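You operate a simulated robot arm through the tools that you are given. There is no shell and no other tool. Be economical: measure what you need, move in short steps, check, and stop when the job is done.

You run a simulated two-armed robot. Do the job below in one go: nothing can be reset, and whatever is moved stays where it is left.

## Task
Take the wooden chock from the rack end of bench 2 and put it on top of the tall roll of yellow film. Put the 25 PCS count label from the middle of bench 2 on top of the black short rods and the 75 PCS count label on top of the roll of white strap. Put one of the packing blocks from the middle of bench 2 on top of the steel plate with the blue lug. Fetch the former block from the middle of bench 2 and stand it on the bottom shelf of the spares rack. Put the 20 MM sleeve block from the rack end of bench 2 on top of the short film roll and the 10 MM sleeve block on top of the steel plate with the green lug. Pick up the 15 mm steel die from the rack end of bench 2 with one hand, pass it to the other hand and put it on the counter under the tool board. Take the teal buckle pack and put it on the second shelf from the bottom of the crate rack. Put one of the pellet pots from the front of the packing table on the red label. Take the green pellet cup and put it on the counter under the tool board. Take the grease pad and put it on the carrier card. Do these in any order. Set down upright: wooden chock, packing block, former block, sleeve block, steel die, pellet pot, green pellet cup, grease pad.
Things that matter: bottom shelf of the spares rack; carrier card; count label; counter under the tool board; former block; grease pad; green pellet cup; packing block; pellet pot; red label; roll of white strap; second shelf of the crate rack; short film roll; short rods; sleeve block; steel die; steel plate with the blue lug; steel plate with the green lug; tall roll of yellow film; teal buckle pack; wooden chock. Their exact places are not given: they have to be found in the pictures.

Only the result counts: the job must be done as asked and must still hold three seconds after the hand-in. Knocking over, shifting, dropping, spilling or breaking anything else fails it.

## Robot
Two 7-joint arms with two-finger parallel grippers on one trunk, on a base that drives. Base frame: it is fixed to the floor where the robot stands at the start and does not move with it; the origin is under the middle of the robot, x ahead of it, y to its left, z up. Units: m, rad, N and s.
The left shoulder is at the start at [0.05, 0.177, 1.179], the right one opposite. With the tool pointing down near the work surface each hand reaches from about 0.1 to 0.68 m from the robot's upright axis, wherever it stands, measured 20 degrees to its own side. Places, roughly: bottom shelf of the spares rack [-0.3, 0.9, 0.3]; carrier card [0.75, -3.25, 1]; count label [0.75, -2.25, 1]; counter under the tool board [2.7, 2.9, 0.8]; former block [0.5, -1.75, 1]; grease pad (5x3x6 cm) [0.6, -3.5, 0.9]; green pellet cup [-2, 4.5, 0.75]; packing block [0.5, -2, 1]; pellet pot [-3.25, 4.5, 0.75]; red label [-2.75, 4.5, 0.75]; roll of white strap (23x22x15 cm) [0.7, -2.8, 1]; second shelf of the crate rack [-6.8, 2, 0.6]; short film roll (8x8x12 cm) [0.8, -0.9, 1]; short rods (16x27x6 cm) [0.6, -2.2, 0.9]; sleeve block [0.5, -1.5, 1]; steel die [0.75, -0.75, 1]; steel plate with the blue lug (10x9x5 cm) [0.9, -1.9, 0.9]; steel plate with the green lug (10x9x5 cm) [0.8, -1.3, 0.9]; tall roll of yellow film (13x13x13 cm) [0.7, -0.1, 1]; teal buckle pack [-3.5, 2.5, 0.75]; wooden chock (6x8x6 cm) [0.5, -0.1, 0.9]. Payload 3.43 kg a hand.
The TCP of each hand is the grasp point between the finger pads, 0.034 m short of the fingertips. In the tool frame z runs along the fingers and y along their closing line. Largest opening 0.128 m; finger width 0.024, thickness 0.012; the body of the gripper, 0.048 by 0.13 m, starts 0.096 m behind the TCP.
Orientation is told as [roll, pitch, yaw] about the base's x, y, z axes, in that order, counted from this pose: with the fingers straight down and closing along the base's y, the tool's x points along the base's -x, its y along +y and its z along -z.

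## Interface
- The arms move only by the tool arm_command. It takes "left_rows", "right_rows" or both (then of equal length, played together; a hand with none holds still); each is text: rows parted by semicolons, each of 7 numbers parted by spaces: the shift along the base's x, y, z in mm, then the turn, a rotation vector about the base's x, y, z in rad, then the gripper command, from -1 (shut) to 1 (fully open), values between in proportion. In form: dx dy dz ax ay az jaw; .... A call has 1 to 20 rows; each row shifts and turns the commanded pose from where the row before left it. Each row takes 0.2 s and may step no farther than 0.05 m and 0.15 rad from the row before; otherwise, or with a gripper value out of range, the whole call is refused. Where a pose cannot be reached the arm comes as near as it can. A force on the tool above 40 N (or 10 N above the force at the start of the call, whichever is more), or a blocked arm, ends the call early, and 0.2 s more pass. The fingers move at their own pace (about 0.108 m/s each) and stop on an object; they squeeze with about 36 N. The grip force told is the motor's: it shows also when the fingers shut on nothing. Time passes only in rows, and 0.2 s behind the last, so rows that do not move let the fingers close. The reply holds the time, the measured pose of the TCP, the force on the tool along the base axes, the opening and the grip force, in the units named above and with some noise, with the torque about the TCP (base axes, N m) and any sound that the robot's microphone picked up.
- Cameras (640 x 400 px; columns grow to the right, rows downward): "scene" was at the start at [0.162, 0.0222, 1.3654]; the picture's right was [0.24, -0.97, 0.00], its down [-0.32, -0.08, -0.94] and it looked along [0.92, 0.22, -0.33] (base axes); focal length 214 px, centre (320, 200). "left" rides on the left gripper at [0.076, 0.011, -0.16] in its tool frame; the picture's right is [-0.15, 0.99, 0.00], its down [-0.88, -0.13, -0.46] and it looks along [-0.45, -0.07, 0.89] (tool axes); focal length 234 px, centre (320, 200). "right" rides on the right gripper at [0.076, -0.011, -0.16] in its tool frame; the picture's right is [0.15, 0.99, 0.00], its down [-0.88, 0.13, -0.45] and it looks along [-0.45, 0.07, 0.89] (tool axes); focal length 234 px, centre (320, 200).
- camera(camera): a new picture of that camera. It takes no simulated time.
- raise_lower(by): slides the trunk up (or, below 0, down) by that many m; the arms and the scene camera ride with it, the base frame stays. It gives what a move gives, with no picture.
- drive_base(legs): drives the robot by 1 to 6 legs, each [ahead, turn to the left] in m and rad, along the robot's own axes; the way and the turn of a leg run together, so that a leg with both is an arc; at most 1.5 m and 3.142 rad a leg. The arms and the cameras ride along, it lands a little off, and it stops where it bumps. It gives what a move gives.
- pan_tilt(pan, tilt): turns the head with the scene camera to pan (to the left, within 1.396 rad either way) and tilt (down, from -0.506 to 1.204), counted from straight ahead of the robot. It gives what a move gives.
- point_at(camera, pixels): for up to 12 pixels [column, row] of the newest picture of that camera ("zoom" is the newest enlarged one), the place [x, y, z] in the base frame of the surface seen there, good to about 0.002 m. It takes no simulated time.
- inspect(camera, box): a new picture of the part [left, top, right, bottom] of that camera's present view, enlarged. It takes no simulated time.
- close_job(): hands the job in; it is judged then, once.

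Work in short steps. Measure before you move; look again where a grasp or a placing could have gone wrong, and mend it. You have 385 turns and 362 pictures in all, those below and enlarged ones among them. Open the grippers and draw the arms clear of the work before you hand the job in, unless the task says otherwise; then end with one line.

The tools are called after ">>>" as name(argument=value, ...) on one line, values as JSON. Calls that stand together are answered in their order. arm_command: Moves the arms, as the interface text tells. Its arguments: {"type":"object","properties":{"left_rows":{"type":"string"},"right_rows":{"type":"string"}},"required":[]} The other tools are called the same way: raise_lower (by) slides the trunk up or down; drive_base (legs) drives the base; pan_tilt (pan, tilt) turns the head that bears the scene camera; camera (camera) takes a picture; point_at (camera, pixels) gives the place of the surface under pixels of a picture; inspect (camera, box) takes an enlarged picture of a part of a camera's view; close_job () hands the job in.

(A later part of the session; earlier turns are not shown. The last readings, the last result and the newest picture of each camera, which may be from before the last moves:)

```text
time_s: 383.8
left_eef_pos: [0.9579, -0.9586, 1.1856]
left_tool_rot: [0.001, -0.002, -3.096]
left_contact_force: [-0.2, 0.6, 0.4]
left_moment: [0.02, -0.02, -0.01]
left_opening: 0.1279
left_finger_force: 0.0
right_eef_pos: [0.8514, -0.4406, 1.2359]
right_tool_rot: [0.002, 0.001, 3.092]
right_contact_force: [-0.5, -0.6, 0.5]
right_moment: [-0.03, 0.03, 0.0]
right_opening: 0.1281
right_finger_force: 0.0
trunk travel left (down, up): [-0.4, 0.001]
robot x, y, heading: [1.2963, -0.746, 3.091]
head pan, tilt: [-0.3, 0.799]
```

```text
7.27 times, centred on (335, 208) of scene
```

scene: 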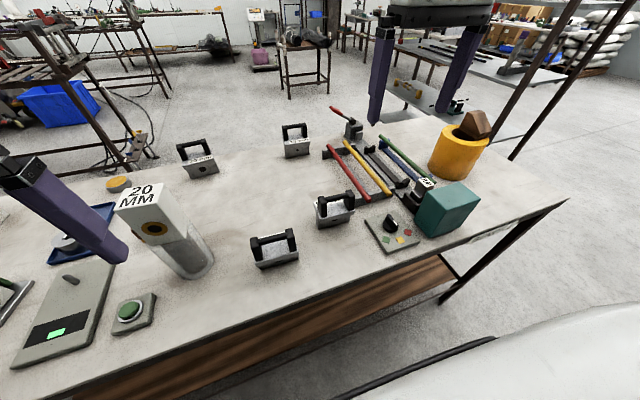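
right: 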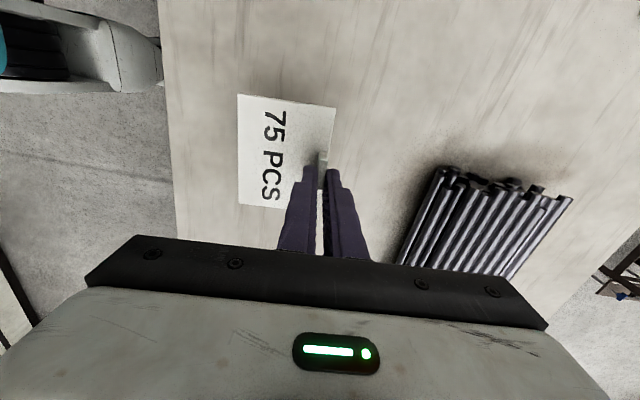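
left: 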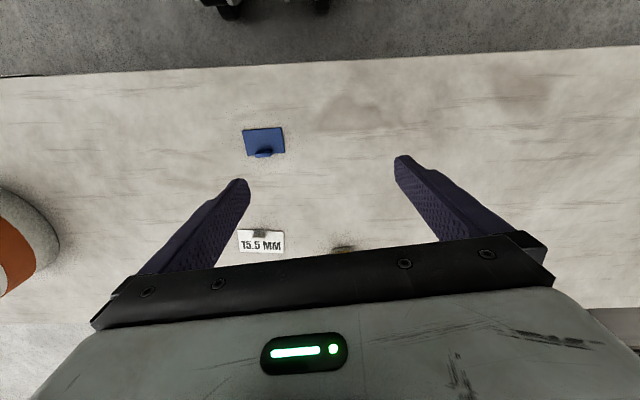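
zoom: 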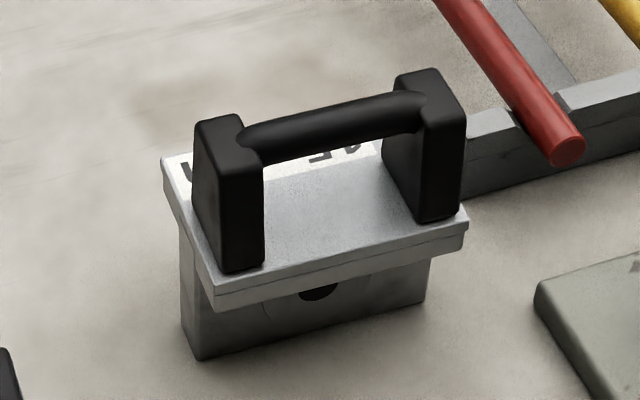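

>>> point_at(camera="zoom", pixels=[[200, 118], [255, 150], [400, 73], [462, 92], [250, 265], [445, 215], [215, 305], [466, 222], [163, 165], [200, 355], [425, 300], [330, 120]])

```text
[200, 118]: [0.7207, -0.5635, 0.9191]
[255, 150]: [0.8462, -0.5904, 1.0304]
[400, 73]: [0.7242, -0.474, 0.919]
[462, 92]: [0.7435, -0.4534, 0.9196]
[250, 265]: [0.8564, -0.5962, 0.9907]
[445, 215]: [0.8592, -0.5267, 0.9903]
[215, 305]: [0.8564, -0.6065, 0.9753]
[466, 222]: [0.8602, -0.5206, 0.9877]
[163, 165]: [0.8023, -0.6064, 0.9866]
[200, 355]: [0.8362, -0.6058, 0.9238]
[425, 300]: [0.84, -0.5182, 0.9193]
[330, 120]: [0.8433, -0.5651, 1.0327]
```

The handle posts span y≈-0.606..-0.520 at x≈0.842, z 0.99–1.035. I bring the right hand above, closing along y across the posts.

>>> arm_command(right_rows="-3 -41 -35 0 0 0 1;-3 -41 -25 0 0 0 1;-3 -41 -25 0 0 0 1;0 0 -40 0 0 0 1;0 0 0 0 0 0 1")

>>> camera(camera="right")

```text
refused: row 1 steps farther than a row can; nothing moved
```

```text
254 pictures are left
```

right: 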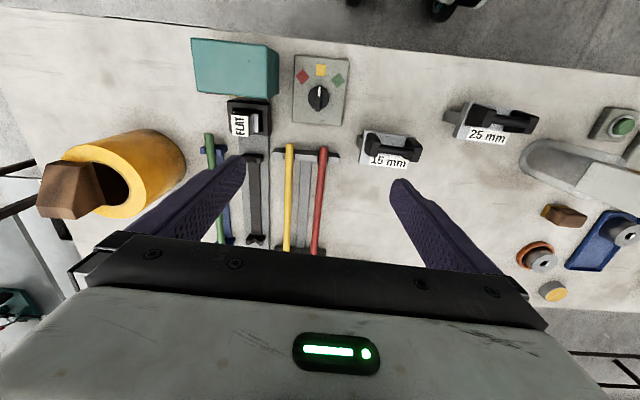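

I split the motion into shorter rows.

>>> arm_command(right_rows="-3 -31 -25 0 0 0 1;-3 -31 -25 0 0 0 1;-3 -31 -25 0 0 0 1;0 -30 -25 0 0 0 1;0 0 -30 0 0 0 1;0 0 0 0 0 0 1")

>>> camera(camera="right")

>>> inspect(camera="scene", box=[280, 130, 400, 235])

```text
time_s: 385.2
left_eef_pos: [0.9582, -0.9595, 1.185]
left_tool_rot: [-0.001, -0.001, -3.097]
left_contact_force: [-0.5, 0.1, 0.2]
left_moment: [0.01, 0.05, -0.01]
left_opening: 0.1279
left_finger_force: 0.0
right_eef_pos: [0.8424, -0.5618, 1.1054]
right_tool_rot: [0.001, 0.001, 3.091]
right_contact_force: [0.5, -0.3, -0.6]
right_moment: [-0.01, 0.01, 0.01]
right_opening: 0.128
right_finger_force: 0.1
trunk travel left (down, up): [-0.4, 0.001]
robot x, y, heading: [1.2968, -0.7483, 3.091]
head pan, tilt: [-0.3, 0.799]
```

```text
253 pictures are left
```

right: 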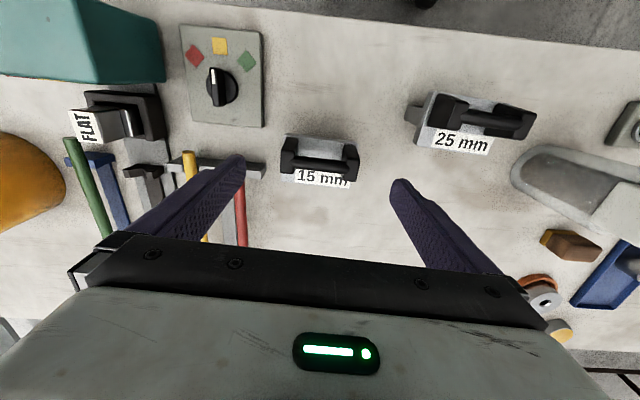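

```text
3.81 times, centred on (340, 182) of scene
```

zoom: 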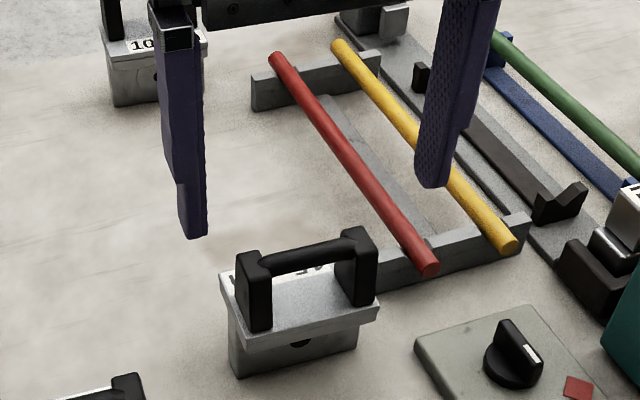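

The die is centred between the fingers. I descend to z 1.027 and close.

>>> arm_command(right_rows="0 -1 -40 0 0 0 1;0 0 -38 0 0 0 1;0 0 0 0 0 0 -1;0 0 0 0 0 0 -1;0 0 0 0 0 0 -1")

>>> camera(camera="right")

>>> inspect(camera="scene", box=[280, 130, 400, 235])

```text
time_s: 386.4
left_eef_pos: [0.9588, -0.9561, 1.1839]
left_tool_rot: [-0.002, -0.002, -3.096]
left_contact_force: [0.3, 0.9, 0.1]
left_moment: [0.0, 0.01, 0.01]
left_opening: 0.1278
left_finger_force: 0.0
right_eef_pos: [0.8417, -0.5644, 1.0278]
right_tool_rot: [0.002, 0.0, 3.091]
right_contact_force: [0.6, 0.8, 0.0]
right_moment: [-0.03, 0.09, -0.02]
right_opening: 0.0806
right_finger_force: 36.0
trunk travel left (down, up): [-0.4, 0.001]
robot x, y, heading: [1.2978, -0.7485, 3.09]
head pan, tilt: [-0.3, 0.799]
```

```text
251 pictures are left
```

right: 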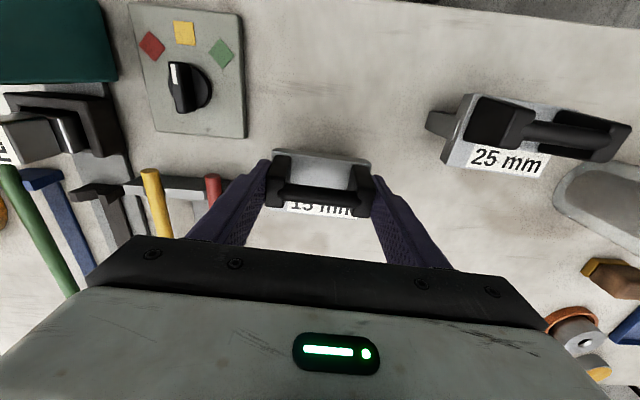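

```text
3.81 times, centred on (340, 182) of scene
```

zoom: 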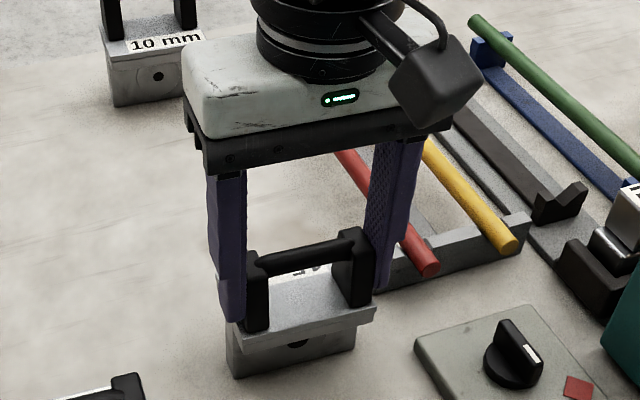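

Gripped (0.081). I lift it, back off the base, and check for tilt.

>>> arm_command(right_rows="0 0 20 0 0 0 -1;0 0 40 0 0 0 -1;0 0 45 0 0 0 -1;0 0 45 0 0 0 -1;10 10 40 0 0 0 -1;20 20 30 0 0 0 -1")

>>> camera(camera="scene")

```text
time_s: 387.8
left_eef_pos: [0.9587, -0.9574, 1.1843]
left_tool_rot: [-0.003, -0.003, -3.096]
left_contact_force: [0.5, 0.0, 0.7]
left_moment: [-0.01, 0.04, 0.01]
left_opening: 0.128
left_finger_force: 0.0
right_eef_pos: [0.8715, -0.5327, 1.2498]
right_tool_rot: [0.002, 0.001, 3.091]
right_contact_force: [0.6, 0.4, -3.6]
right_moment: [0.01, -0.04, 0.0]
right_opening: 0.0807
right_finger_force: 36.2
trunk travel left (down, up): [-0.4, 0.001]
robot x, y, heading: [1.2975, -0.7498, 3.093]
head pan, tilt: [-0.3, 0.799]
```

```text
249 pictures are left
```

scene: 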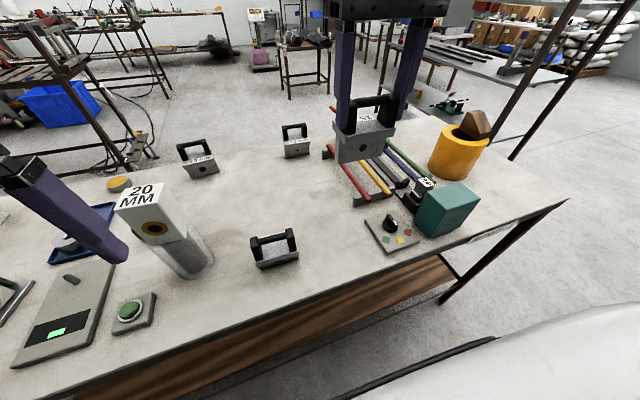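

Held level, 3.6 N. I back away and drive north towards the tool-board counter.

>>> drive_base(legs=[[-0.35, 0], [0, -1.522], [1.5, 0], [1.2, 0]])

>>> pan_tilt(pan=-0.9, tilt=0.4)

>>> camera(camera="scene")

```text
time_s: 406.6
left_eef_pos: [1.3123, 2.2643, 1.1833]
left_tool_rot: [-0.001, -0.001, 1.736]
left_contact_force: [-0.1, 0.6, 0.7]
left_moment: [-0.01, -0.01, 0.0]
left_opening: 0.1282
left_finger_force: 0.1
right_eef_pos: [1.7235, 2.4005, 1.2489]
right_tool_rot: [0.004, 0.003, 1.637]
right_contact_force: [-0.3, -0.1, -4.4]
right_moment: [-0.04, 0.0, 0.01]
right_opening: 0.0806
right_finger_force: 36.3
trunk travel left (down, up): [-0.4, 0.001]
robot x, y, heading: [1.5564, 1.9531, 1.64]
head pan, tilt: [-0.3, 0.799]
```

```text
time_s: 407.6
left_eef_pos: [1.3127, 2.2638, 1.1839]
left_tool_rot: [-0.001, -0.001, 1.734]
left_contact_force: [-0.1, 0.8, 0.5]
left_moment: [0.0, 0.02, -0.02]
left_opening: 0.1279
left_finger_force: 0.1
right_eef_pos: [1.7245, 2.4006, 1.2489]
right_tool_rot: [0.001, 0.001, 1.637]
right_contact_force: [0.7, -0.3, -3.9]
right_moment: [-0.11, -0.06, 0.0]
right_opening: 0.0806
right_finger_force: 36.2
trunk travel left (down, up): [-0.4, 0.001]
robot x, y, heading: [1.5602, 1.9536, 1.638]
head pan, tilt: [-0.901, 0.4]
```

```text
248 pictures are left
```

scene: 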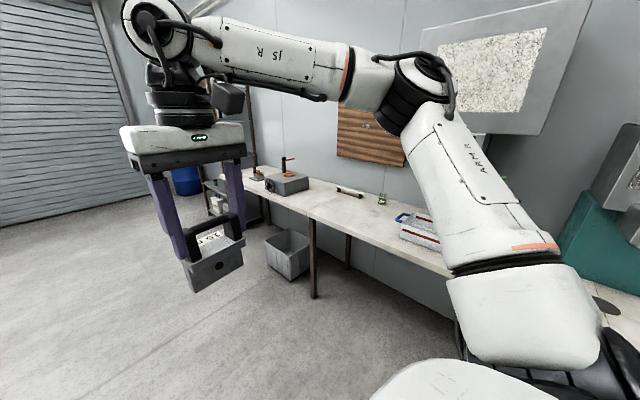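

The brown tool board is on the wall with the counter below. I measure the board, counter edge and items.

>>> point_at(camera="scene", pixels=[[370, 140], [345, 130], [400, 160], [330, 210], [360, 230], [300, 215], [350, 190], [383, 200], [290, 183], [313, 290], [420, 235], [390, 230]])

```text
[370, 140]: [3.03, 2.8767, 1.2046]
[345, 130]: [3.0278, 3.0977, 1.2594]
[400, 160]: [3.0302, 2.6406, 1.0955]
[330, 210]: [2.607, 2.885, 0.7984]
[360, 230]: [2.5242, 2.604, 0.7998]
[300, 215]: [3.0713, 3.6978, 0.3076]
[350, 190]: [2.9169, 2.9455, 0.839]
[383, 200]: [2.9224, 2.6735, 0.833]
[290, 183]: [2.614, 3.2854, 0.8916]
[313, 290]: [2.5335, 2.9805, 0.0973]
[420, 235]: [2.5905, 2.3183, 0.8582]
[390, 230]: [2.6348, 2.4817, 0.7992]
```

Free counter area: x 2.5–2.85, y 2.5–3.1, z 0.80. I drive to y≈2.62 and face it, then do the hand-over in the open.

>>> drive_base(legs=[[0.66, 0], [0, -1.638]])

>>> pan_tilt(pan=0.0, tilt=0.4)

>>> camera(camera="scene")

```text
time_s: 415.2
left_eef_pos: [1.8406, 2.8378, 1.1842]
left_tool_rot: [-0.004, -0.003, 0.116]
left_contact_force: [0.1, -0.3, -0.2]
left_moment: [0.01, -0.01, 0.01]
left_opening: 0.1279
left_finger_force: 0.1
right_eef_pos: [1.9553, 2.4192, 1.2482]
right_tool_rot: [0.002, 0.002, 0.018]
right_contact_force: [-0.4, -0.3, -4.1]
right_moment: [-0.01, 0.09, 0.02]
right_opening: 0.0806
right_finger_force: 36.3
trunk travel left (down, up): [-0.4, 0.001]
robot x, y, heading: [1.5126, 2.6071, 0.018]
head pan, tilt: [-0.901, 0.4]
```

```text
time_s: 416.4
left_eef_pos: [1.8397, 2.8373, 1.1841]
left_tool_rot: [-0.002, -0.002, 0.115]
left_contact_force: [-0.7, 0.1, -1.0]
left_moment: [0.01, 0.01, 0.0]
left_opening: 0.1282
left_finger_force: 0.1
right_eef_pos: [1.9566, 2.4186, 1.248]
right_tool_rot: [0.002, 0.001, 0.017]
right_contact_force: [0.5, -0.7, -4.6]
right_moment: [-0.02, 0.07, -0.05]
right_opening: 0.0805
right_finger_force: 36.4
trunk travel left (down, up): [-0.4, 0.001]
robot x, y, heading: [1.5202, 2.6024, 0.018]
head pan, tilt: [0.0, 0.4]
```

```text
247 pictures are left
```

scene: 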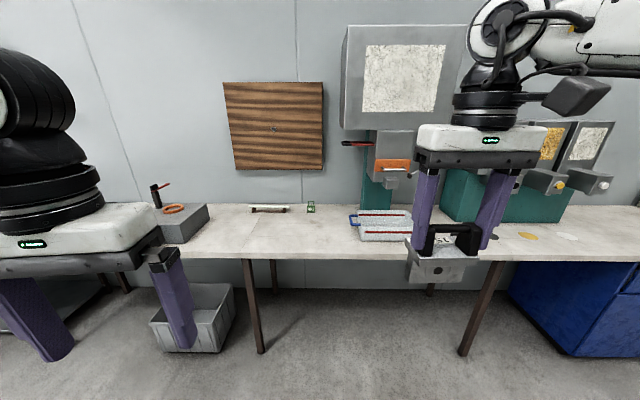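

I bring the right hand to a hand-over place in front of the chest, yawed -0.45 so that the left hand can come in from the front-left.

>>> arm_command(right_rows="21 18 7 0 0 -0.15 -1;21 18 7 0 0 -0.15 -1;22 19 6 0 0 -0.15 -1;0 0 0 0 0 0 -1")

>>> arm_command(left_rows="-5 10 0 0.01 -0.14 -0.05 1;-5 10 0 0.01 -0.14 -0.05 1;-5 10 0 0.01 -0.14 -0.05 1;-5 10 0 0.01 -0.14 -0.05 1;-5 10 0 0.01 -0.14 -0.05 1;-5 10 0 0.01 -0.14 -0.05 1;-5 10 0 0.01 -0.14 -0.05 1")

```text
time_s: 417.4
left_eef_pos: [1.8399, 2.8371, 1.1834]
left_tool_rot: [-0.002, -0.001, 0.116]
left_contact_force: [-0.5, 0.0, 1.1]
left_moment: [-0.01, -0.03, 0.01]
left_opening: 0.1281
left_finger_force: 0.0
right_eef_pos: [1.9847, 2.4252, 1.2517]
right_tool_rot: [0.001, 0.0, -0.435]
right_contact_force: [0.1, 0.1, -3.7]
right_moment: [0.0, 0.06, 0.0]
right_opening: 0.0807
right_finger_force: 36.3
right hand out of reach, approached as far as the arm can: row 1, 2, 3
trunk travel left (down, up): [-0.4, 0.001]
robot x, y, heading: [1.5181, 2.6047, 0.02]
head pan, tilt: [0.0, 0.4]
```

```text
time_s: 419.0
left_eef_pos: [1.8615, 2.9421, 1.2609]
left_tool_rot: [0.214, -0.963, -0.381]
left_contact_force: [-0.2, -0.6, 0.6]
left_moment: [-0.03, -0.01, -0.01]
left_opening: 0.128
left_finger_force: 0.1
left hand out of reach, approached as far as the arm can: row 4, 5, 6, 7
right_eef_pos: [1.9837, 2.4257, 1.2511]
right_tool_rot: [0.002, 0.001, -0.435]
right_contact_force: [-1.0, 0.1, -3.8]
right_moment: [0.03, 0.03, -0.01]
right_opening: 0.0807
right_finger_force: 36.3
trunk travel left (down, up): [-0.4, 0.001]
robot x, y, heading: [1.5182, 2.6041, 0.017]
head pan, tilt: [0.0, 0.4]
```

The straight approach isn't feasible. New plan: right holds the die level at natural yaw, left comes in from the left pointing right-down at 45°, closing along the forward axis onto the flange edges. I bring the right hand back to yaw≈0 and lower, and untilt the left.

>>> arm_command(right_rows="0 0 -30 0 0 0.15 -1;0 10 -35 0 0 0.15 -1;0 15 -35 0 0 0.14 -1;0 15 0 0 0 0 -1;0 0 0 0 0 0 -1;0 0 0 0 0 0 -1;0 0 0 0 0 0 -1;0 0 0 0 0 0 -1;0 0 0 0 0 0 -1", left_rows="0 0 0 0.0512 0.1277 0 1;0 0 0 0.0512 0.1277 0 1;0 0 0 0.0512 0.1277 0 1;0 0 0 0.0512 0.1277 0 1;0 0 0 0.0512 0.1277 0 1;0 0 0 0.0512 0.1277 0 1;0 0 0 0.0512 0.1277 0 1;0 0 0 -0.0993 0.0398 0 1;0 0 0 -0.0993 0.0398 0 1")

```text
time_s: 421.0
left_eef_pos: [1.8628, 2.9418, 1.26]
left_tool_rot: [-0.001, 0.0, -0.378]
left_contact_force: [-0.2, 0.1, 0.1]
left_moment: [0.0, 0.0, -0.01]
left_opening: 0.1279
left_finger_force: 0.1
right_eef_pos: [1.9867, 2.4588, 1.1548]
right_tool_rot: [0.001, 0.0, 0.009]
right_contact_force: [0.1, -0.1, -4.2]
right_moment: [0.02, 0.07, -0.01]
right_opening: 0.0806
right_finger_force: 35.7
right hand out of reach, approached as far as the arm can: row 4
trunk travel left (down, up): [-0.4, 0.001]
robot x, y, heading: [1.5155, 2.6061, 0.019]
head pan, tilt: [0.0, 0.4]
```

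Right at rel. (0.47,-0.16). I turn the left hand to yaw +π/2 and then tilt it to point right-down.

>>> arm_command(left_rows="8 0 3 0 0 0.15 1;8 0 3 0 0 0.15 1;8 0 3 0 0 0.15 1;8 0 3 0 0 0.15 1;8 0 3 0 0 0.15 1;8 0 3 0 0 0.15 1;8 0 3 0 0 0.15 1;8 0 3 0 0 0.15 1;8 0 3 0 0 0.15 1;8 0 3 0 0 0.15 1;8 0 3 0 0 0.15 1;8 0 3 0 0 0.15 1;8 0 3 0 0 0.15 1;0 0 0 -0.131 0 0 1;0 0 0 -0.131 0 0 1;0 0 0 -0.131 0 0 1;0 0 0 -0.131 0 0 1;0 0 0 -0.131 0 0 1;0 0 0 -0.131 0 0 1;0 0 0 0 0 0 1")

>>> camera(camera="scene")

>>> camera(camera="left")

```text
time_s: 425.2
left_eef_pos: [1.9661, 2.9417, 1.2989]
left_tool_rot: [0.002, 0.788, 1.569]
left_contact_force: [-0.6, 0.1, 0.1]
left_moment: [0.03, -0.02, 0.0]
left_opening: 0.128
left_finger_force: 0.1
right_eef_pos: [1.9856, 2.4574, 1.1541]
right_tool_rot: [0.002, 0.003, 0.007]
right_contact_force: [0.0, -0.6, -5.1]
right_moment: [0.0, 0.1, 0.02]
right_opening: 0.0807
right_finger_force: 35.6
trunk travel left (down, up): [-0.4, 0.001]
robot x, y, heading: [1.5156, 2.6045, 0.017]
head pan, tilt: [0.0, 0.4]
```

```text
246 pictures are left
```

scene: 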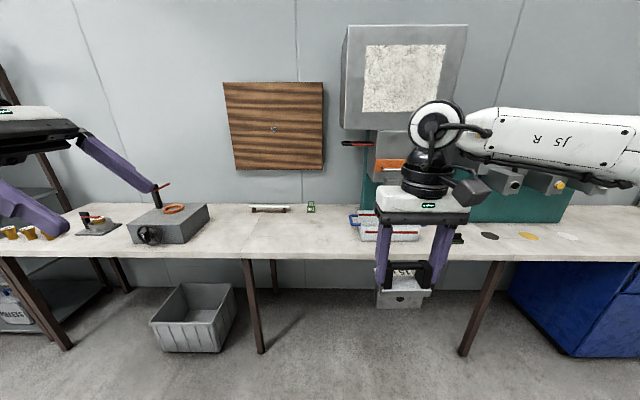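

```text
245 pictures are left
```

left: 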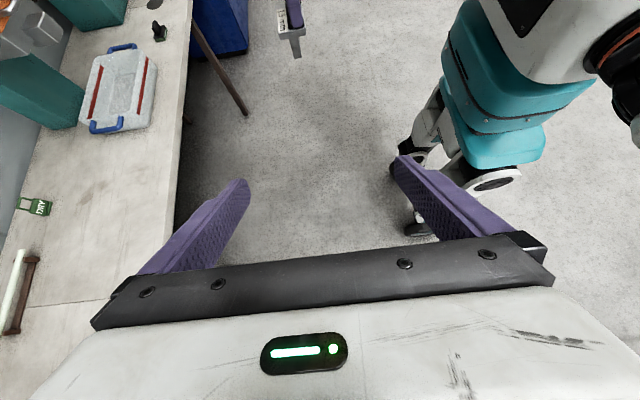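

Orientation achieved. I tilt a bit more (63° from vertical) so the left camera clears the right palm, and move to a pre-grasp to the left of the die.

>>> arm_command(left_rows="4 -41 -15 -0.105 0 0 1;4 -41 -15 -0.105 0 0 1;4 -41 -15 -0.105 0 0 1;4 -41 -16 0 0 0 1;4 -41 -16 0 0 0 1;4 -41 -16 0 0 0 1;4 -41 -15 0 0 0 1;3.5 -41 -15 0 0 0 1;0 0 0 0 0 0 1")

>>> camera(camera="scene")

>>> camera(camera="left")

```text
time_s: 427.2
left_eef_pos: [1.9967, 2.6149, 1.1756]
left_tool_rot: [0.002, 1.104, 1.57]
left_contact_force: [0.2, -0.2, -0.3]
left_moment: [-0.01, 0.0, -0.01]
left_opening: 0.1279
left_finger_force: 0.0
right_eef_pos: [1.986, 2.4594, 1.1535]
right_tool_rot: [0.002, 0.002, 0.007]
right_contact_force: [-0.6, -0.5, -5.4]
right_moment: [-0.03, 0.04, -0.01]
right_opening: 0.0808
right_finger_force: 36.0
trunk travel left (down, up): [-0.4, 0.001]
robot x, y, heading: [1.5149, 2.5997, 0.016]
head pan, tilt: [0.0, 0.4]
```

```text
244 pictures are left
```

scene: 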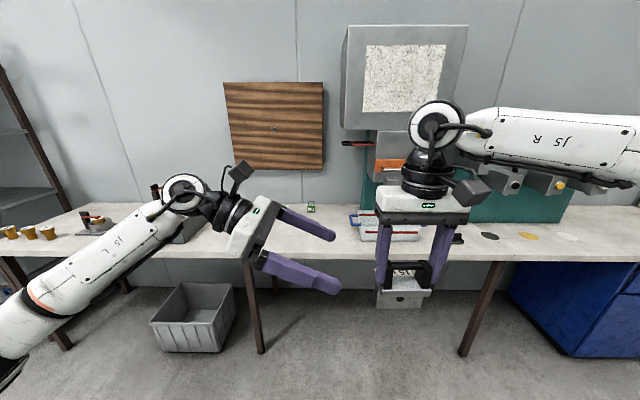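

```text
243 pictures are left
```

left: 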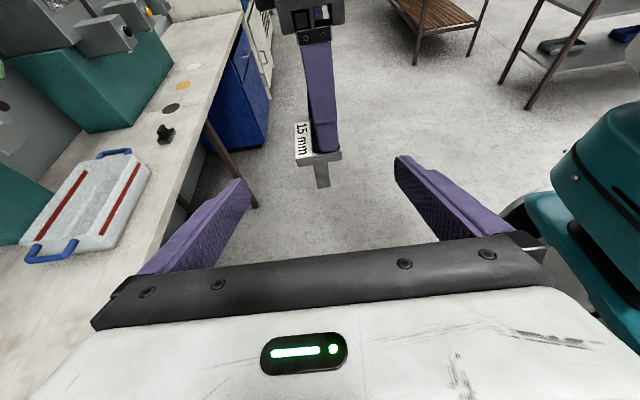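

Excellent pose. I measure the die's flange in the left picture to aim precisely: flange edge about (297,163)–(340,155), body (322,178).

>>> inspect(camera="left", box=[270, 100, 370, 200])

>>> point_at(camera="zoom", pixels=[[165, 265], [460, 240], [330, 260], [340, 350], [310, 300], [170, 150], [350, 200], [165, 200]])

```text
4.00 times, centred on (320, 150) of left
```

zoom: 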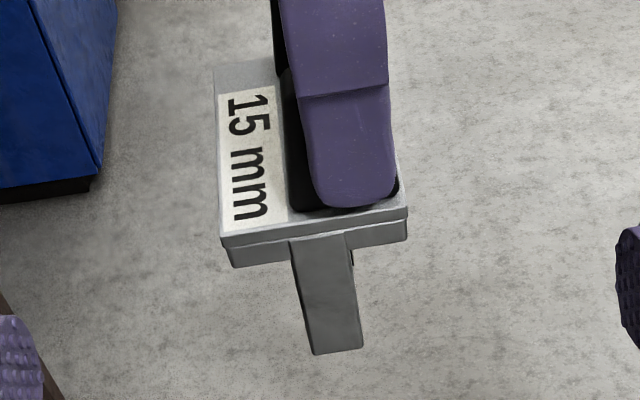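

```text
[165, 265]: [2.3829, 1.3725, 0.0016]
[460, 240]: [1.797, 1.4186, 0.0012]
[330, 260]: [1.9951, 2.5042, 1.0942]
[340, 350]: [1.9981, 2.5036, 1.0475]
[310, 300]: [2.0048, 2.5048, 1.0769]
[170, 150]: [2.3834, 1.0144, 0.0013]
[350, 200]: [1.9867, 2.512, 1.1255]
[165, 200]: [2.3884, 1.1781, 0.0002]
```

The flange centre (x≈1.998) lines up. I advance along the finger axis and then close the left gripper gently.

>>> arm_command(left_rows="1 -33 -17 0 0 0 1;0 -33 -17 0 0 0 1;0 -33 -17 0 0 0 1;0 -34 -17 0 0 0 1;0 0 0 0 0 0 1")

>>> camera(camera="left")

>>> inspect(camera="scene", box=[200, 100, 500, 330])

```text
time_s: 428.4
left_eef_pos: [1.9996, 2.482, 1.1075]
left_tool_rot: [-0.002, 1.103, 1.569]
left_contact_force: [0.7, -0.3, -0.2]
left_moment: [0.01, -0.02, 0.02]
left_opening: 0.1281
left_finger_force: 0.0
right_eef_pos: [1.9862, 2.4593, 1.1531]
right_tool_rot: [0.004, 0.002, 0.008]
right_contact_force: [0.5, 0.4, -5.1]
right_moment: [0.01, 0.05, -0.03]
right_opening: 0.0804
right_finger_force: 36.3
trunk travel left (down, up): [-0.4, 0.001]
robot x, y, heading: [1.5163, 2.6073, 0.017]
head pan, tilt: [0.0, 0.4]
```

```text
241 pictures are left
```

left: 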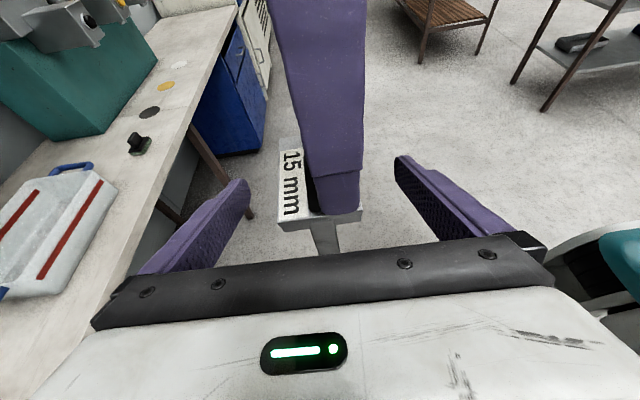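

```text
1.74 times, centred on (350, 215) of scene
```

zoom: 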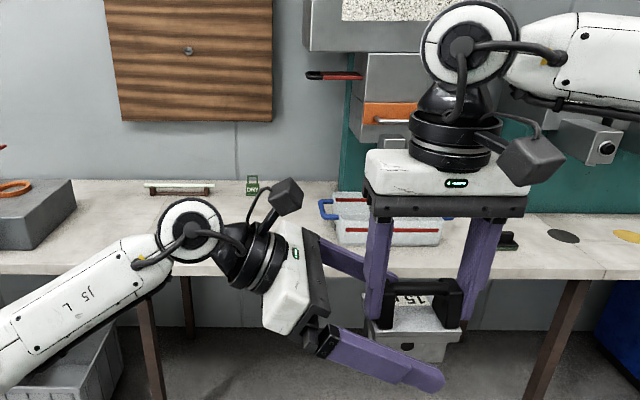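

The fingers straddle the die. I close the left gripper.

>>> arm_command(left_rows="0 0 0 0 0 0 0.2;0 0 0 0 0 0 -0.1;0 0 0 0 0 0 -1;0 0 0 0 0 0 -1;0 0 0 0 0 0 -1")

>>> camera(camera="left")

>>> inspect(camera="scene", box=[300, 180, 460, 330])

```text
time_s: 429.6
left_eef_pos: [1.9989, 2.4823, 1.1088]
left_tool_rot: [-0.003, 1.103, 1.572]
left_contact_force: [11.4, -5.0, -0.7]
left_moment: [0.07, 0.14, 0.95]
left_opening: 0.0599
left_finger_force: 35.5
right_eef_pos: [1.9851, 2.459, 1.1543]
right_tool_rot: [0.004, 0.003, 0.008]
right_contact_force: [-10.3, 4.6, -1.7]
right_moment: [0.18, 0.46, -0.67]
right_opening: 0.0806
right_finger_force: 35.8
trunk travel left (down, up): [-0.4, 0.001]
robot x, y, heading: [1.5151, 2.6065, 0.014]
head pan, tilt: [0.0, 0.4]
```

```text
239 pictures are left
```

left: 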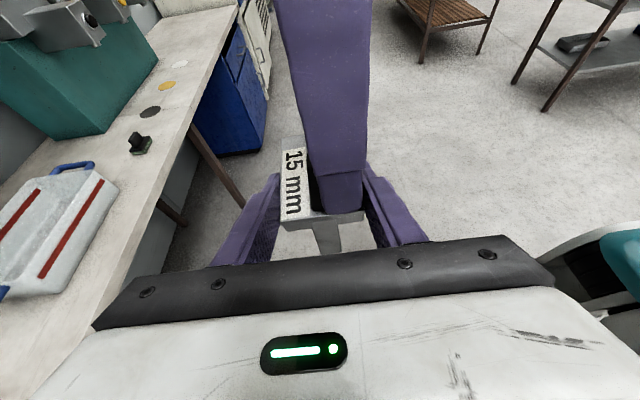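

```text
2.67 times, centred on (380, 255) of scene
```

zoom: 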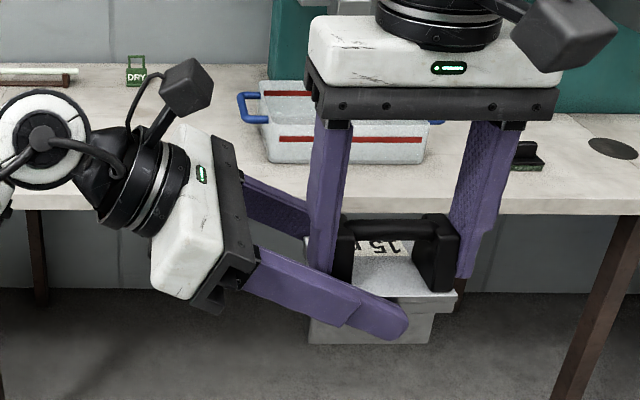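

Both hands hold it. I open the right hand slightly and lift it away.

>>> arm_command(right_rows="0 0 0 0 0 0 0.4;0 0 0 0 0 0 0.55;0 0 0 0 0 0 0.55;0 0 25 0 0 0 0.55;0 -5 40 0 0 0 0.55;0 -15 45 0 0 0 0.6;0 -40 20 0 0 0 1;0 -45 0 0 0 0 1")

>>> camera(camera="scene")

```text
time_s: 431.4
left_eef_pos: [1.9982, 2.4807, 1.1075]
left_tool_rot: [-0.001, 1.101, 1.569]
left_contact_force: [0.1, -0.1, -0.7]
left_moment: [0.1, -0.02, -0.02]
left_opening: 0.0597
left_finger_force: 36.7
right_eef_pos: [1.9832, 2.3525, 1.2426]
right_tool_rot: [0.005, -0.001, 0.009]
right_contact_force: [-0.7, -0.4, 0.4]
right_moment: [0.0, 0.0, 0.02]
right_opening: 0.1282
right_finger_force: 0.1
right hand out of reach, approached as far as the arm can: row 5, 6
trunk travel left (down, up): [-0.4, 0.001]
robot x, y, heading: [1.5191, 2.6058, 0.018]
head pan, tilt: [0.0, 0.4]
```

```text
237 pictures are left
```

scene: 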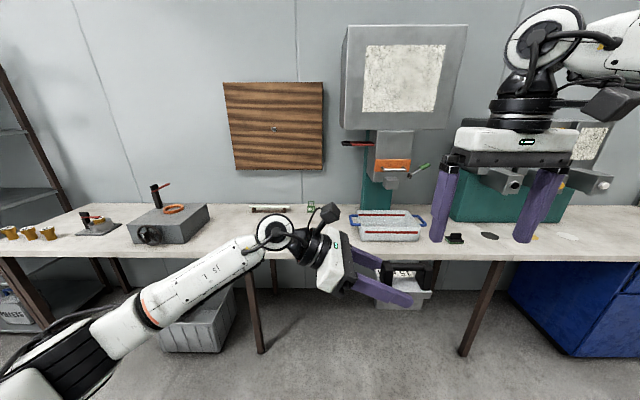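

The left hand has it. To keep the forearm off the counter while placing, I yaw the left hand by +0.7 (pointing more forward) and look.

>>> arm_command(left_rows="0 20 10 0 0 0.14 -1;0 20 10 0 0 0.14 -1;0 20 10 0 0 0.14 -1;0 20 10 0 0 0.14 -1;0 20 10 0 0 0.14 -1;0 0 0 0 0 0 -1", right_rows="-40 -10 0 0 0 0 1;-40 -10 0 0 0 0 1;-40 0 0 0 0 0 1;0 0 0 0 0 0 1;0 0 0 0 0 0 1;0 0 0 0 0 0 1")

>>> camera(camera="scene")

>>> camera(camera="left")

```text
time_s: 432.8
left_eef_pos: [1.9974, 2.5826, 1.1586]
left_tool_rot: [0.0, 1.103, 2.271]
left_contact_force: [0.5, -0.2, -4.3]
left_moment: [0.05, 0.07, -0.02]
left_opening: 0.0598
left_finger_force: 36.0
right_eef_pos: [1.865, 2.3358, 1.2416]
right_tool_rot: [0.002, 0.002, 0.008]
right_contact_force: [0.5, 0.3, 0.1]
right_moment: [0.0, -0.02, 0.0]
right_opening: 0.1281
right_finger_force: 0.0
trunk travel left (down, up): [-0.4, 0.001]
robot x, y, heading: [1.5163, 2.6078, 0.02]
head pan, tilt: [0.0, 0.4]
```

```text
236 pictures are left
```

scene: 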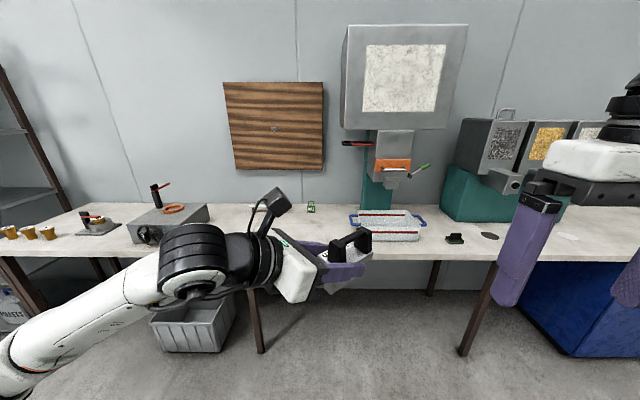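

```text
235 pictures are left
```

left: 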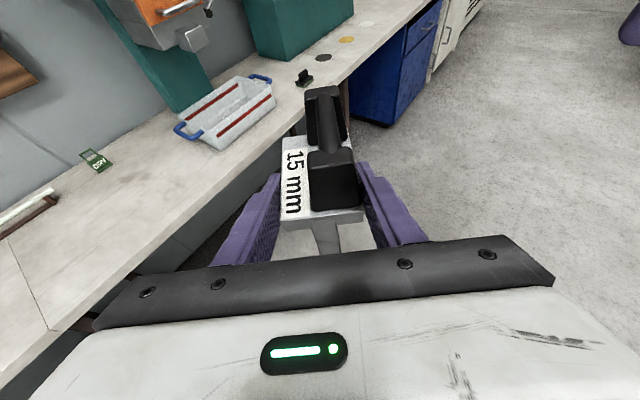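

The die hangs level and the forearm comes from behind now. I drive up to the counter.

>>> drive_base(legs=[[0, 0.28], [0.67, 0], [0, -0.3]])

>>> pan_tilt(pan=0.0, tilt=0.75)

>>> camera(camera="scene")

```text
time_s: 438.4
left_eef_pos: [2.6475, 2.7652, 1.1574]
left_tool_rot: [-0.002, 1.102, 2.243]
left_contact_force: [1.5, 0.1, -4.1]
left_moment: [0.08, 0.03, 0.01]
left_opening: 0.0598
left_finger_force: 35.6
right_eef_pos: [2.5088, 2.5213, 1.2412]
right_tool_rot: [0.003, 0.001, -0.018]
right_contact_force: [-0.3, 0.2, -0.1]
right_moment: [0.03, 0.0, 0.02]
right_opening: 0.1281
right_finger_force: 0.0
trunk travel left (down, up): [-0.4, 0.001]
robot x, y, heading: [2.1642, 2.7981, -0.008]
head pan, tilt: [0.0, 0.4]
```

```text
time_s: 439.2
left_eef_pos: [2.647, 2.7642, 1.158]
left_tool_rot: [0.0, 1.103, 2.245]
left_contact_force: [-1.1, -0.8, -4.8]
left_moment: [0.09, 0.04, 0.0]
left_opening: 0.0598
left_finger_force: 36.0
right_eef_pos: [2.5088, 2.5212, 1.2417]
right_tool_rot: [0.003, 0.002, -0.019]
right_contact_force: [0.7, -0.6, -0.1]
right_moment: [0.02, 0.02, 0.0]
right_opening: 0.1283
right_finger_force: 0.1
trunk travel left (down, up): [-0.4, 0.001]
robot x, y, heading: [2.1716, 2.8, -0.009]
head pan, tilt: [0.0, 0.75]
```

```text
234 pictures are left
```

scene: 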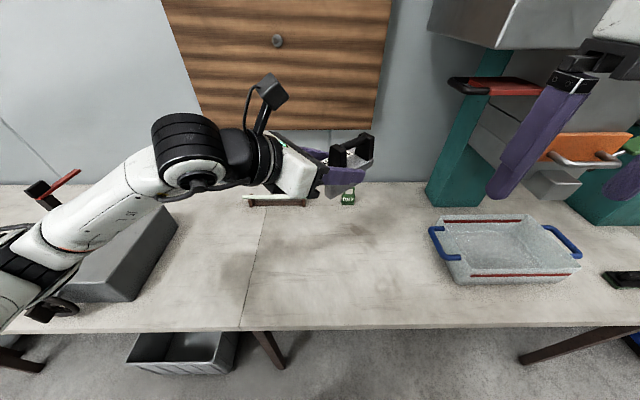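

I measure the forearm's height and place relative to the counter edge and box before lowering.

>>> point_at(camera="scene", pixels=[[130, 195], [80, 225], [30, 255], [15, 300], [100, 290], [60, 320], [240, 325], [195, 160], [170, 215], [400, 240], [348, 195], [275, 198]])

```text
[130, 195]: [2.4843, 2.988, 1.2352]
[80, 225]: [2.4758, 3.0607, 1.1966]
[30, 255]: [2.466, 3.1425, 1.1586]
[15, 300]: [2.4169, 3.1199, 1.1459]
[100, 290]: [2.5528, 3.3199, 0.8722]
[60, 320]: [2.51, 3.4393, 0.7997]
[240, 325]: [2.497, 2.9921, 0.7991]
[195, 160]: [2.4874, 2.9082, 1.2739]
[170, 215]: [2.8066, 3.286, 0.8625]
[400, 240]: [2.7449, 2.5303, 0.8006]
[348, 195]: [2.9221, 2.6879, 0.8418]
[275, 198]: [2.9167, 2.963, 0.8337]
```

The forearm would scrape the counter edge at this depth, so I back off 7 cm (die at x≈2.59) and lower with the trunk.

>>> drive_base(legs=[[-0.07, 0]])

>>> raise_lower(by=-0.24)

>>> camera(camera="scene")

>>> camera(camera="left")

```text
time_s: 440.2
left_eef_pos: [2.5783, 2.7672, 1.158]
left_tool_rot: [-0.002, 1.102, 2.243]
left_contact_force: [0.1, -0.1, -3.6]
left_moment: [0.06, 0.05, 0.01]
left_opening: 0.0598
left_finger_force: 36.2
right_eef_pos: [2.4384, 2.5214, 1.2426]
right_tool_rot: [0.001, 0.0, -0.02]
right_contact_force: [-0.8, 0.1, -0.4]
right_moment: [0.0, -0.01, -0.02]
right_opening: 0.128
right_finger_force: 0.0
trunk travel left (down, up): [-0.4, 0.001]
robot x, y, heading: [2.1003, 2.8037, -0.009]
head pan, tilt: [0.0, 0.75]
```

```text
time_s: 442.7
left_eef_pos: [2.5776, 2.7657, 0.9167]
left_tool_rot: [0.0, 1.102, 2.245]
left_contact_force: [-0.1, -0.1, -4.9]
left_moment: [0.1, 0.04, 0.0]
left_opening: 0.06
left_finger_force: 35.8
right_eef_pos: [2.4399, 2.5225, 1.0004]
right_tool_rot: [0.002, 0.003, -0.019]
right_contact_force: [0.2, 0.4, -0.3]
right_moment: [-0.02, 0.03, 0.0]
right_opening: 0.1278
right_finger_force: 0.0
trunk travel left (down, up): [-0.16, 0.241]
robot x, y, heading: [2.0999, 2.8003, -0.008]
head pan, tilt: [0.0, 0.75]
```

```text
233 pictures are left
```

scene: 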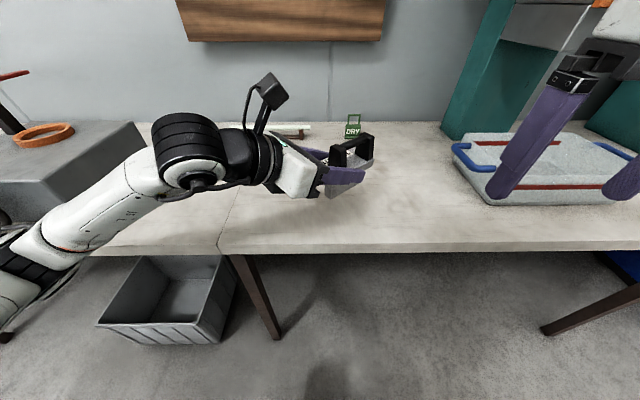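

```text
232 pictures are left
```

left: 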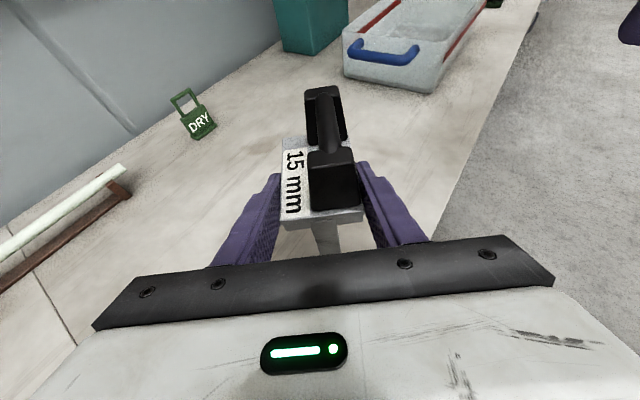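

I check the forearm against the counter edge: points (100,235), (150,210), edge (220,250).

>>> point_at(camera="scene", pixels=[[100, 200], [110, 235], [150, 207], [60, 215], [220, 252], [330, 250], [30, 180], [370, 190]])

```text
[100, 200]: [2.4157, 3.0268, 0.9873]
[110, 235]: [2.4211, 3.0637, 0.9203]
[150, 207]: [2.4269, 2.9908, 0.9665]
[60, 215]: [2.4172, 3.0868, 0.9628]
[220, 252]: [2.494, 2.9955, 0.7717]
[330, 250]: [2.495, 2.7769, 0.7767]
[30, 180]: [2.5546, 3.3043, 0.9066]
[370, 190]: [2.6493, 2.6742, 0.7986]
```

Clear. I lower the trunk another 45 mm, then finish with the arm.

>>> raise_lower(by=-0.045)

>>> arm_command(left_rows="0 0 -4 0 0 0 -1;0 0 -3 0 0 0 -1;0 0 -2 0 0 0 -1;0 0 0 0 0 0 -1")

>>> inspect(camera="scene", box=[220, 60, 420, 230])

```text
time_s: 443.6
left_eef_pos: [2.5787, 2.7669, 0.873]
left_tool_rot: [0.0, 1.101, 2.243]
left_contact_force: [-0.4, -0.5, -4.1]
left_moment: [0.1, 0.07, 0.01]
left_opening: 0.0598
left_finger_force: 35.5
right_eef_pos: [2.4396, 2.5233, 0.9564]
right_tool_rot: [0.002, 0.001, -0.018]
right_contact_force: [0.3, 0.0, 0.3]
right_moment: [0.0, 0.0, 0.01]
right_opening: 0.1281
right_finger_force: 0.1
trunk travel left (down, up): [-0.115, 0.286]
robot x, y, heading: [2.0991, 2.8018, -0.005]
head pan, tilt: [0.0, 0.75]
```

```text
time_s: 444.6
left_eef_pos: [2.5791, 2.7684, 0.8642]
left_tool_rot: [-0.002, 1.105, 2.242]
left_contact_force: [0.8, 0.2, 1.2]
left_moment: [0.22, 0.1, -0.02]
left_opening: 0.0598
left_finger_force: 35.3
right_eef_pos: [2.4394, 2.522, 0.9559]
right_tool_rot: [0.001, 0.0, -0.018]
right_contact_force: [0.3, 0.0, 0.5]
right_moment: [-0.03, -0.03, 0.04]
right_opening: 0.1281
right_finger_force: 0.1
trunk travel left (down, up): [-0.115, 0.286]
robot x, y, heading: [2.0954, 2.8024, -0.01]
head pan, tilt: [0.0, 0.75]
```

```text
2.35 times, centred on (320, 145) of scene
```

zoom: 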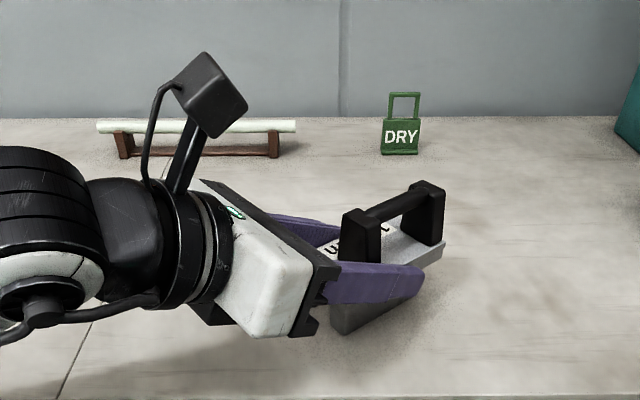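

Contact begins. One more millimetre, then I open slowly and withdraw along the finger axis.

>>> arm_command(left_rows="0 0 -1.5 0 0 0 -1;0 0 0 0 0 0 -1;0 0 0 0 0 0 0.02;0 0 0 0 0 0 0.1;0 0 0 0 0 0 0.3;0 0 0 0 0 0 0.6")

>>> inspect(camera="scene", box=[220, 60, 420, 230])

```text
time_s: 446.0
left_eef_pos: [2.5769, 2.7653, 0.8618]
left_tool_rot: [0.0, 1.101, 2.244]
left_contact_force: [0.4, -0.3, -0.3]
left_moment: [-0.01, 0.0, 0.02]
left_opening: 0.1025
left_finger_force: 0.1
right_eef_pos: [2.4401, 2.5221, 0.9565]
right_tool_rot: [0.002, 0.0, -0.02]
right_contact_force: [-0.4, 0.1, -0.2]
right_moment: [-0.01, -0.01, -0.01]
right_opening: 0.1277
right_finger_force: 0.2
trunk travel left (down, up): [-0.115, 0.286]
robot x, y, heading: [2.1021, 2.8038, -0.009]
head pan, tilt: [0.0, 0.75]
```

```text
2.35 times, centred on (320, 145) of scene
```

zoom: 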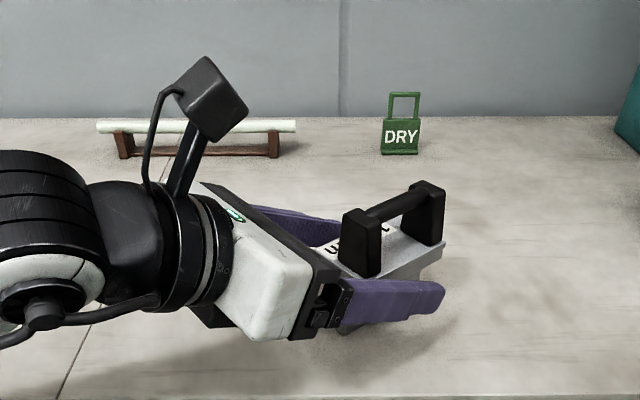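

The die stands free. I withdraw along the finger axis, then raise.

>>> arm_command(left_rows="-21 26 17 0 0 0 0.7;-21 26 17 0 0 0 1;-21 26 17 0 0 0 1;-21 26 17 0 0 0 1;-30 0 30 0 0 0 1;-30 0 30 0 0 0 1")

>>> inspect(camera="scene", box=[220, 60, 460, 260])

```text
time_s: 447.4
left_eef_pos: [2.444, 2.8684, 0.9965]
left_tool_rot: [-0.001, 1.098, 2.244]
left_contact_force: [0.5, -0.5, 0.7]
left_moment: [-0.01, 0.0, 0.01]
left_opening: 0.1281
left_finger_force: 0.1
left hand out of reach, approached as far as the arm can: row 5, 6
right_eef_pos: [2.4393, 2.5225, 0.9563]
right_tool_rot: [0.003, 0.0, -0.019]
right_contact_force: [-0.2, 0.8, 0.1]
right_moment: [-0.01, -0.01, 0.01]
right_opening: 0.1279
right_finger_force: 0.1
trunk travel left (down, up): [-0.115, 0.286]
robot x, y, heading: [2.1027, 2.7977, -0.003]
head pan, tilt: [0.0, 0.75]
```

```text
2.00 times, centred on (340, 160) of scene
```

zoom: 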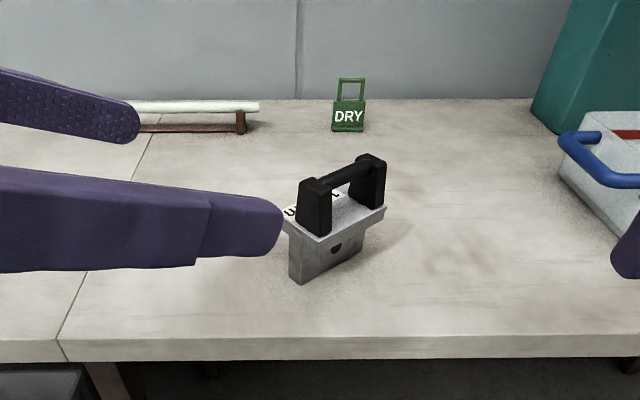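

The die stands upright on the counter. I back off, raise the trunk and straighten the left hand.

>>> drive_base(legs=[[-0.5, 0]])

>>> raise_lower(by=0.28)

>>> arm_command(left_rows="0 5 0 0.1075 0.0857 0 1;0 5 0 0.1075 0.0857 0 1;0 5 0 0.1075 0.0857 0 1;0 5 0 0.1075 0.0857 0 1;0 5 0 0.1075 0.0857 0 1;0 5 0 0.1075 0.0857 0 1;0 5 0 0.1075 0.0857 0 1;0 5 0 0.1075 0.0857 0 1;0 5 0 0 0 -0.14 1;0 5 0 0 0 -0.14 1;0 5 0 0 0 -0.14 1;0 5 0 0 0 -0.14 1;0 5 0 0 0 -0.14 1;0 5 0 0 0 -0.14 1;0 5 0 0 0 -0.14 1;0 5 0 0 0 -0.14 1;0 5 0 0 0 -0.14 1;0 5 0 0 0 -0.14 1;0 5 0 0 0 -0.14 1;0 5 0 0 0 -0.14 1")

>>> arm_command(left_rows="-5 0 0 0 0 -0.14 1;-5 0 0 0 0 -0.14 1;-5 0 0 0 0 -0.14 1;-5 0 0 0 0 -0.14 1")

```text
time_s: 450.4
left_eef_pos: [1.9416, 2.8741, 0.9954]
left_tool_rot: [0.003, 1.1, 2.249]
left_contact_force: [-0.1, -0.6, 0.2]
left_moment: [0.0, 0.0, -0.01]
left_opening: 0.1281
left_finger_force: 0.0
right_eef_pos: [1.9387, 2.5273, 0.9567]
right_tool_rot: [0.003, 0.002, -0.016]
right_contact_force: [0.3, -1.4, 0.2]
right_moment: [0.0, -0.02, 0.0]
right_opening: 0.1282
right_finger_force: 0.0
trunk travel left (down, up): [-0.115, 0.286]
robot x, y, heading: [1.5956, 2.8071, -0.006]
head pan, tilt: [0.0, 0.75]
```

```text
time_s: 453.2
left_eef_pos: [1.9426, 2.873, 1.2762]
left_tool_rot: [0.002, 1.101, 2.248]
left_contact_force: [0.0, -0.3, 0.2]
left_moment: [0.0, -0.01, 0.0]
left_opening: 0.1278
left_finger_force: 0.0
right_eef_pos: [1.9388, 2.5268, 1.2359]
right_tool_rot: [0.001, 0.002, -0.014]
right_contact_force: [0.5, -0.1, 0.5]
right_moment: [-0.03, 0.01, 0.02]
right_opening: 0.1278
right_finger_force: 0.0
trunk travel left (down, up): [-0.395, 0.006]
robot x, y, heading: [1.5963, 2.8056, -0.004]
head pan, tilt: [0.0, 0.75]
```

```text
time_s: 457.4
left_eef_pos: [1.9415, 2.973, 1.2759]
left_tool_rot: [-0.001, -0.001, 0.564]
left_contact_force: [0.2, 0.1, -1.0]
left_moment: [-0.01, 0.0, 0.01]
left_opening: 0.1279
left_finger_force: 0.1
right_eef_pos: [1.9382, 2.5266, 1.237]
right_tool_rot: [0.002, -0.002, -0.016]
right_contact_force: [-0.1, 0.1, 0.3]
right_moment: [0.01, -0.02, 0.02]
right_opening: 0.1281
right_finger_force: 0.2
trunk travel left (down, up): [-0.395, 0.006]
robot x, y, heading: [1.5955, 2.8043, -0.01]
head pan, tilt: [0.0, 0.75]
```

```text
time_s: 458.4
left_eef_pos: [1.9209, 2.9714, 1.2762]
left_tool_rot: [-0.001, -0.002, 0.003]
left_contact_force: [-0.5, -0.1, 1.2]
left_moment: [-0.02, -0.03, 0.01]
left_opening: 0.1283
left_finger_force: 0.1
right_eef_pos: [1.9379, 2.5268, 1.2371]
right_tool_rot: [0.001, 0.0, -0.016]
right_contact_force: [-0.2, 0.9, -0.1]
right_moment: [-0.03, 0.02, 0.02]
right_opening: 0.128
right_finger_force: 0.0
trunk travel left (down, up): [-0.395, 0.006]
robot x, y, heading: [1.5976, 2.8068, -0.001]
head pan, tilt: [0.0, 0.75]
```

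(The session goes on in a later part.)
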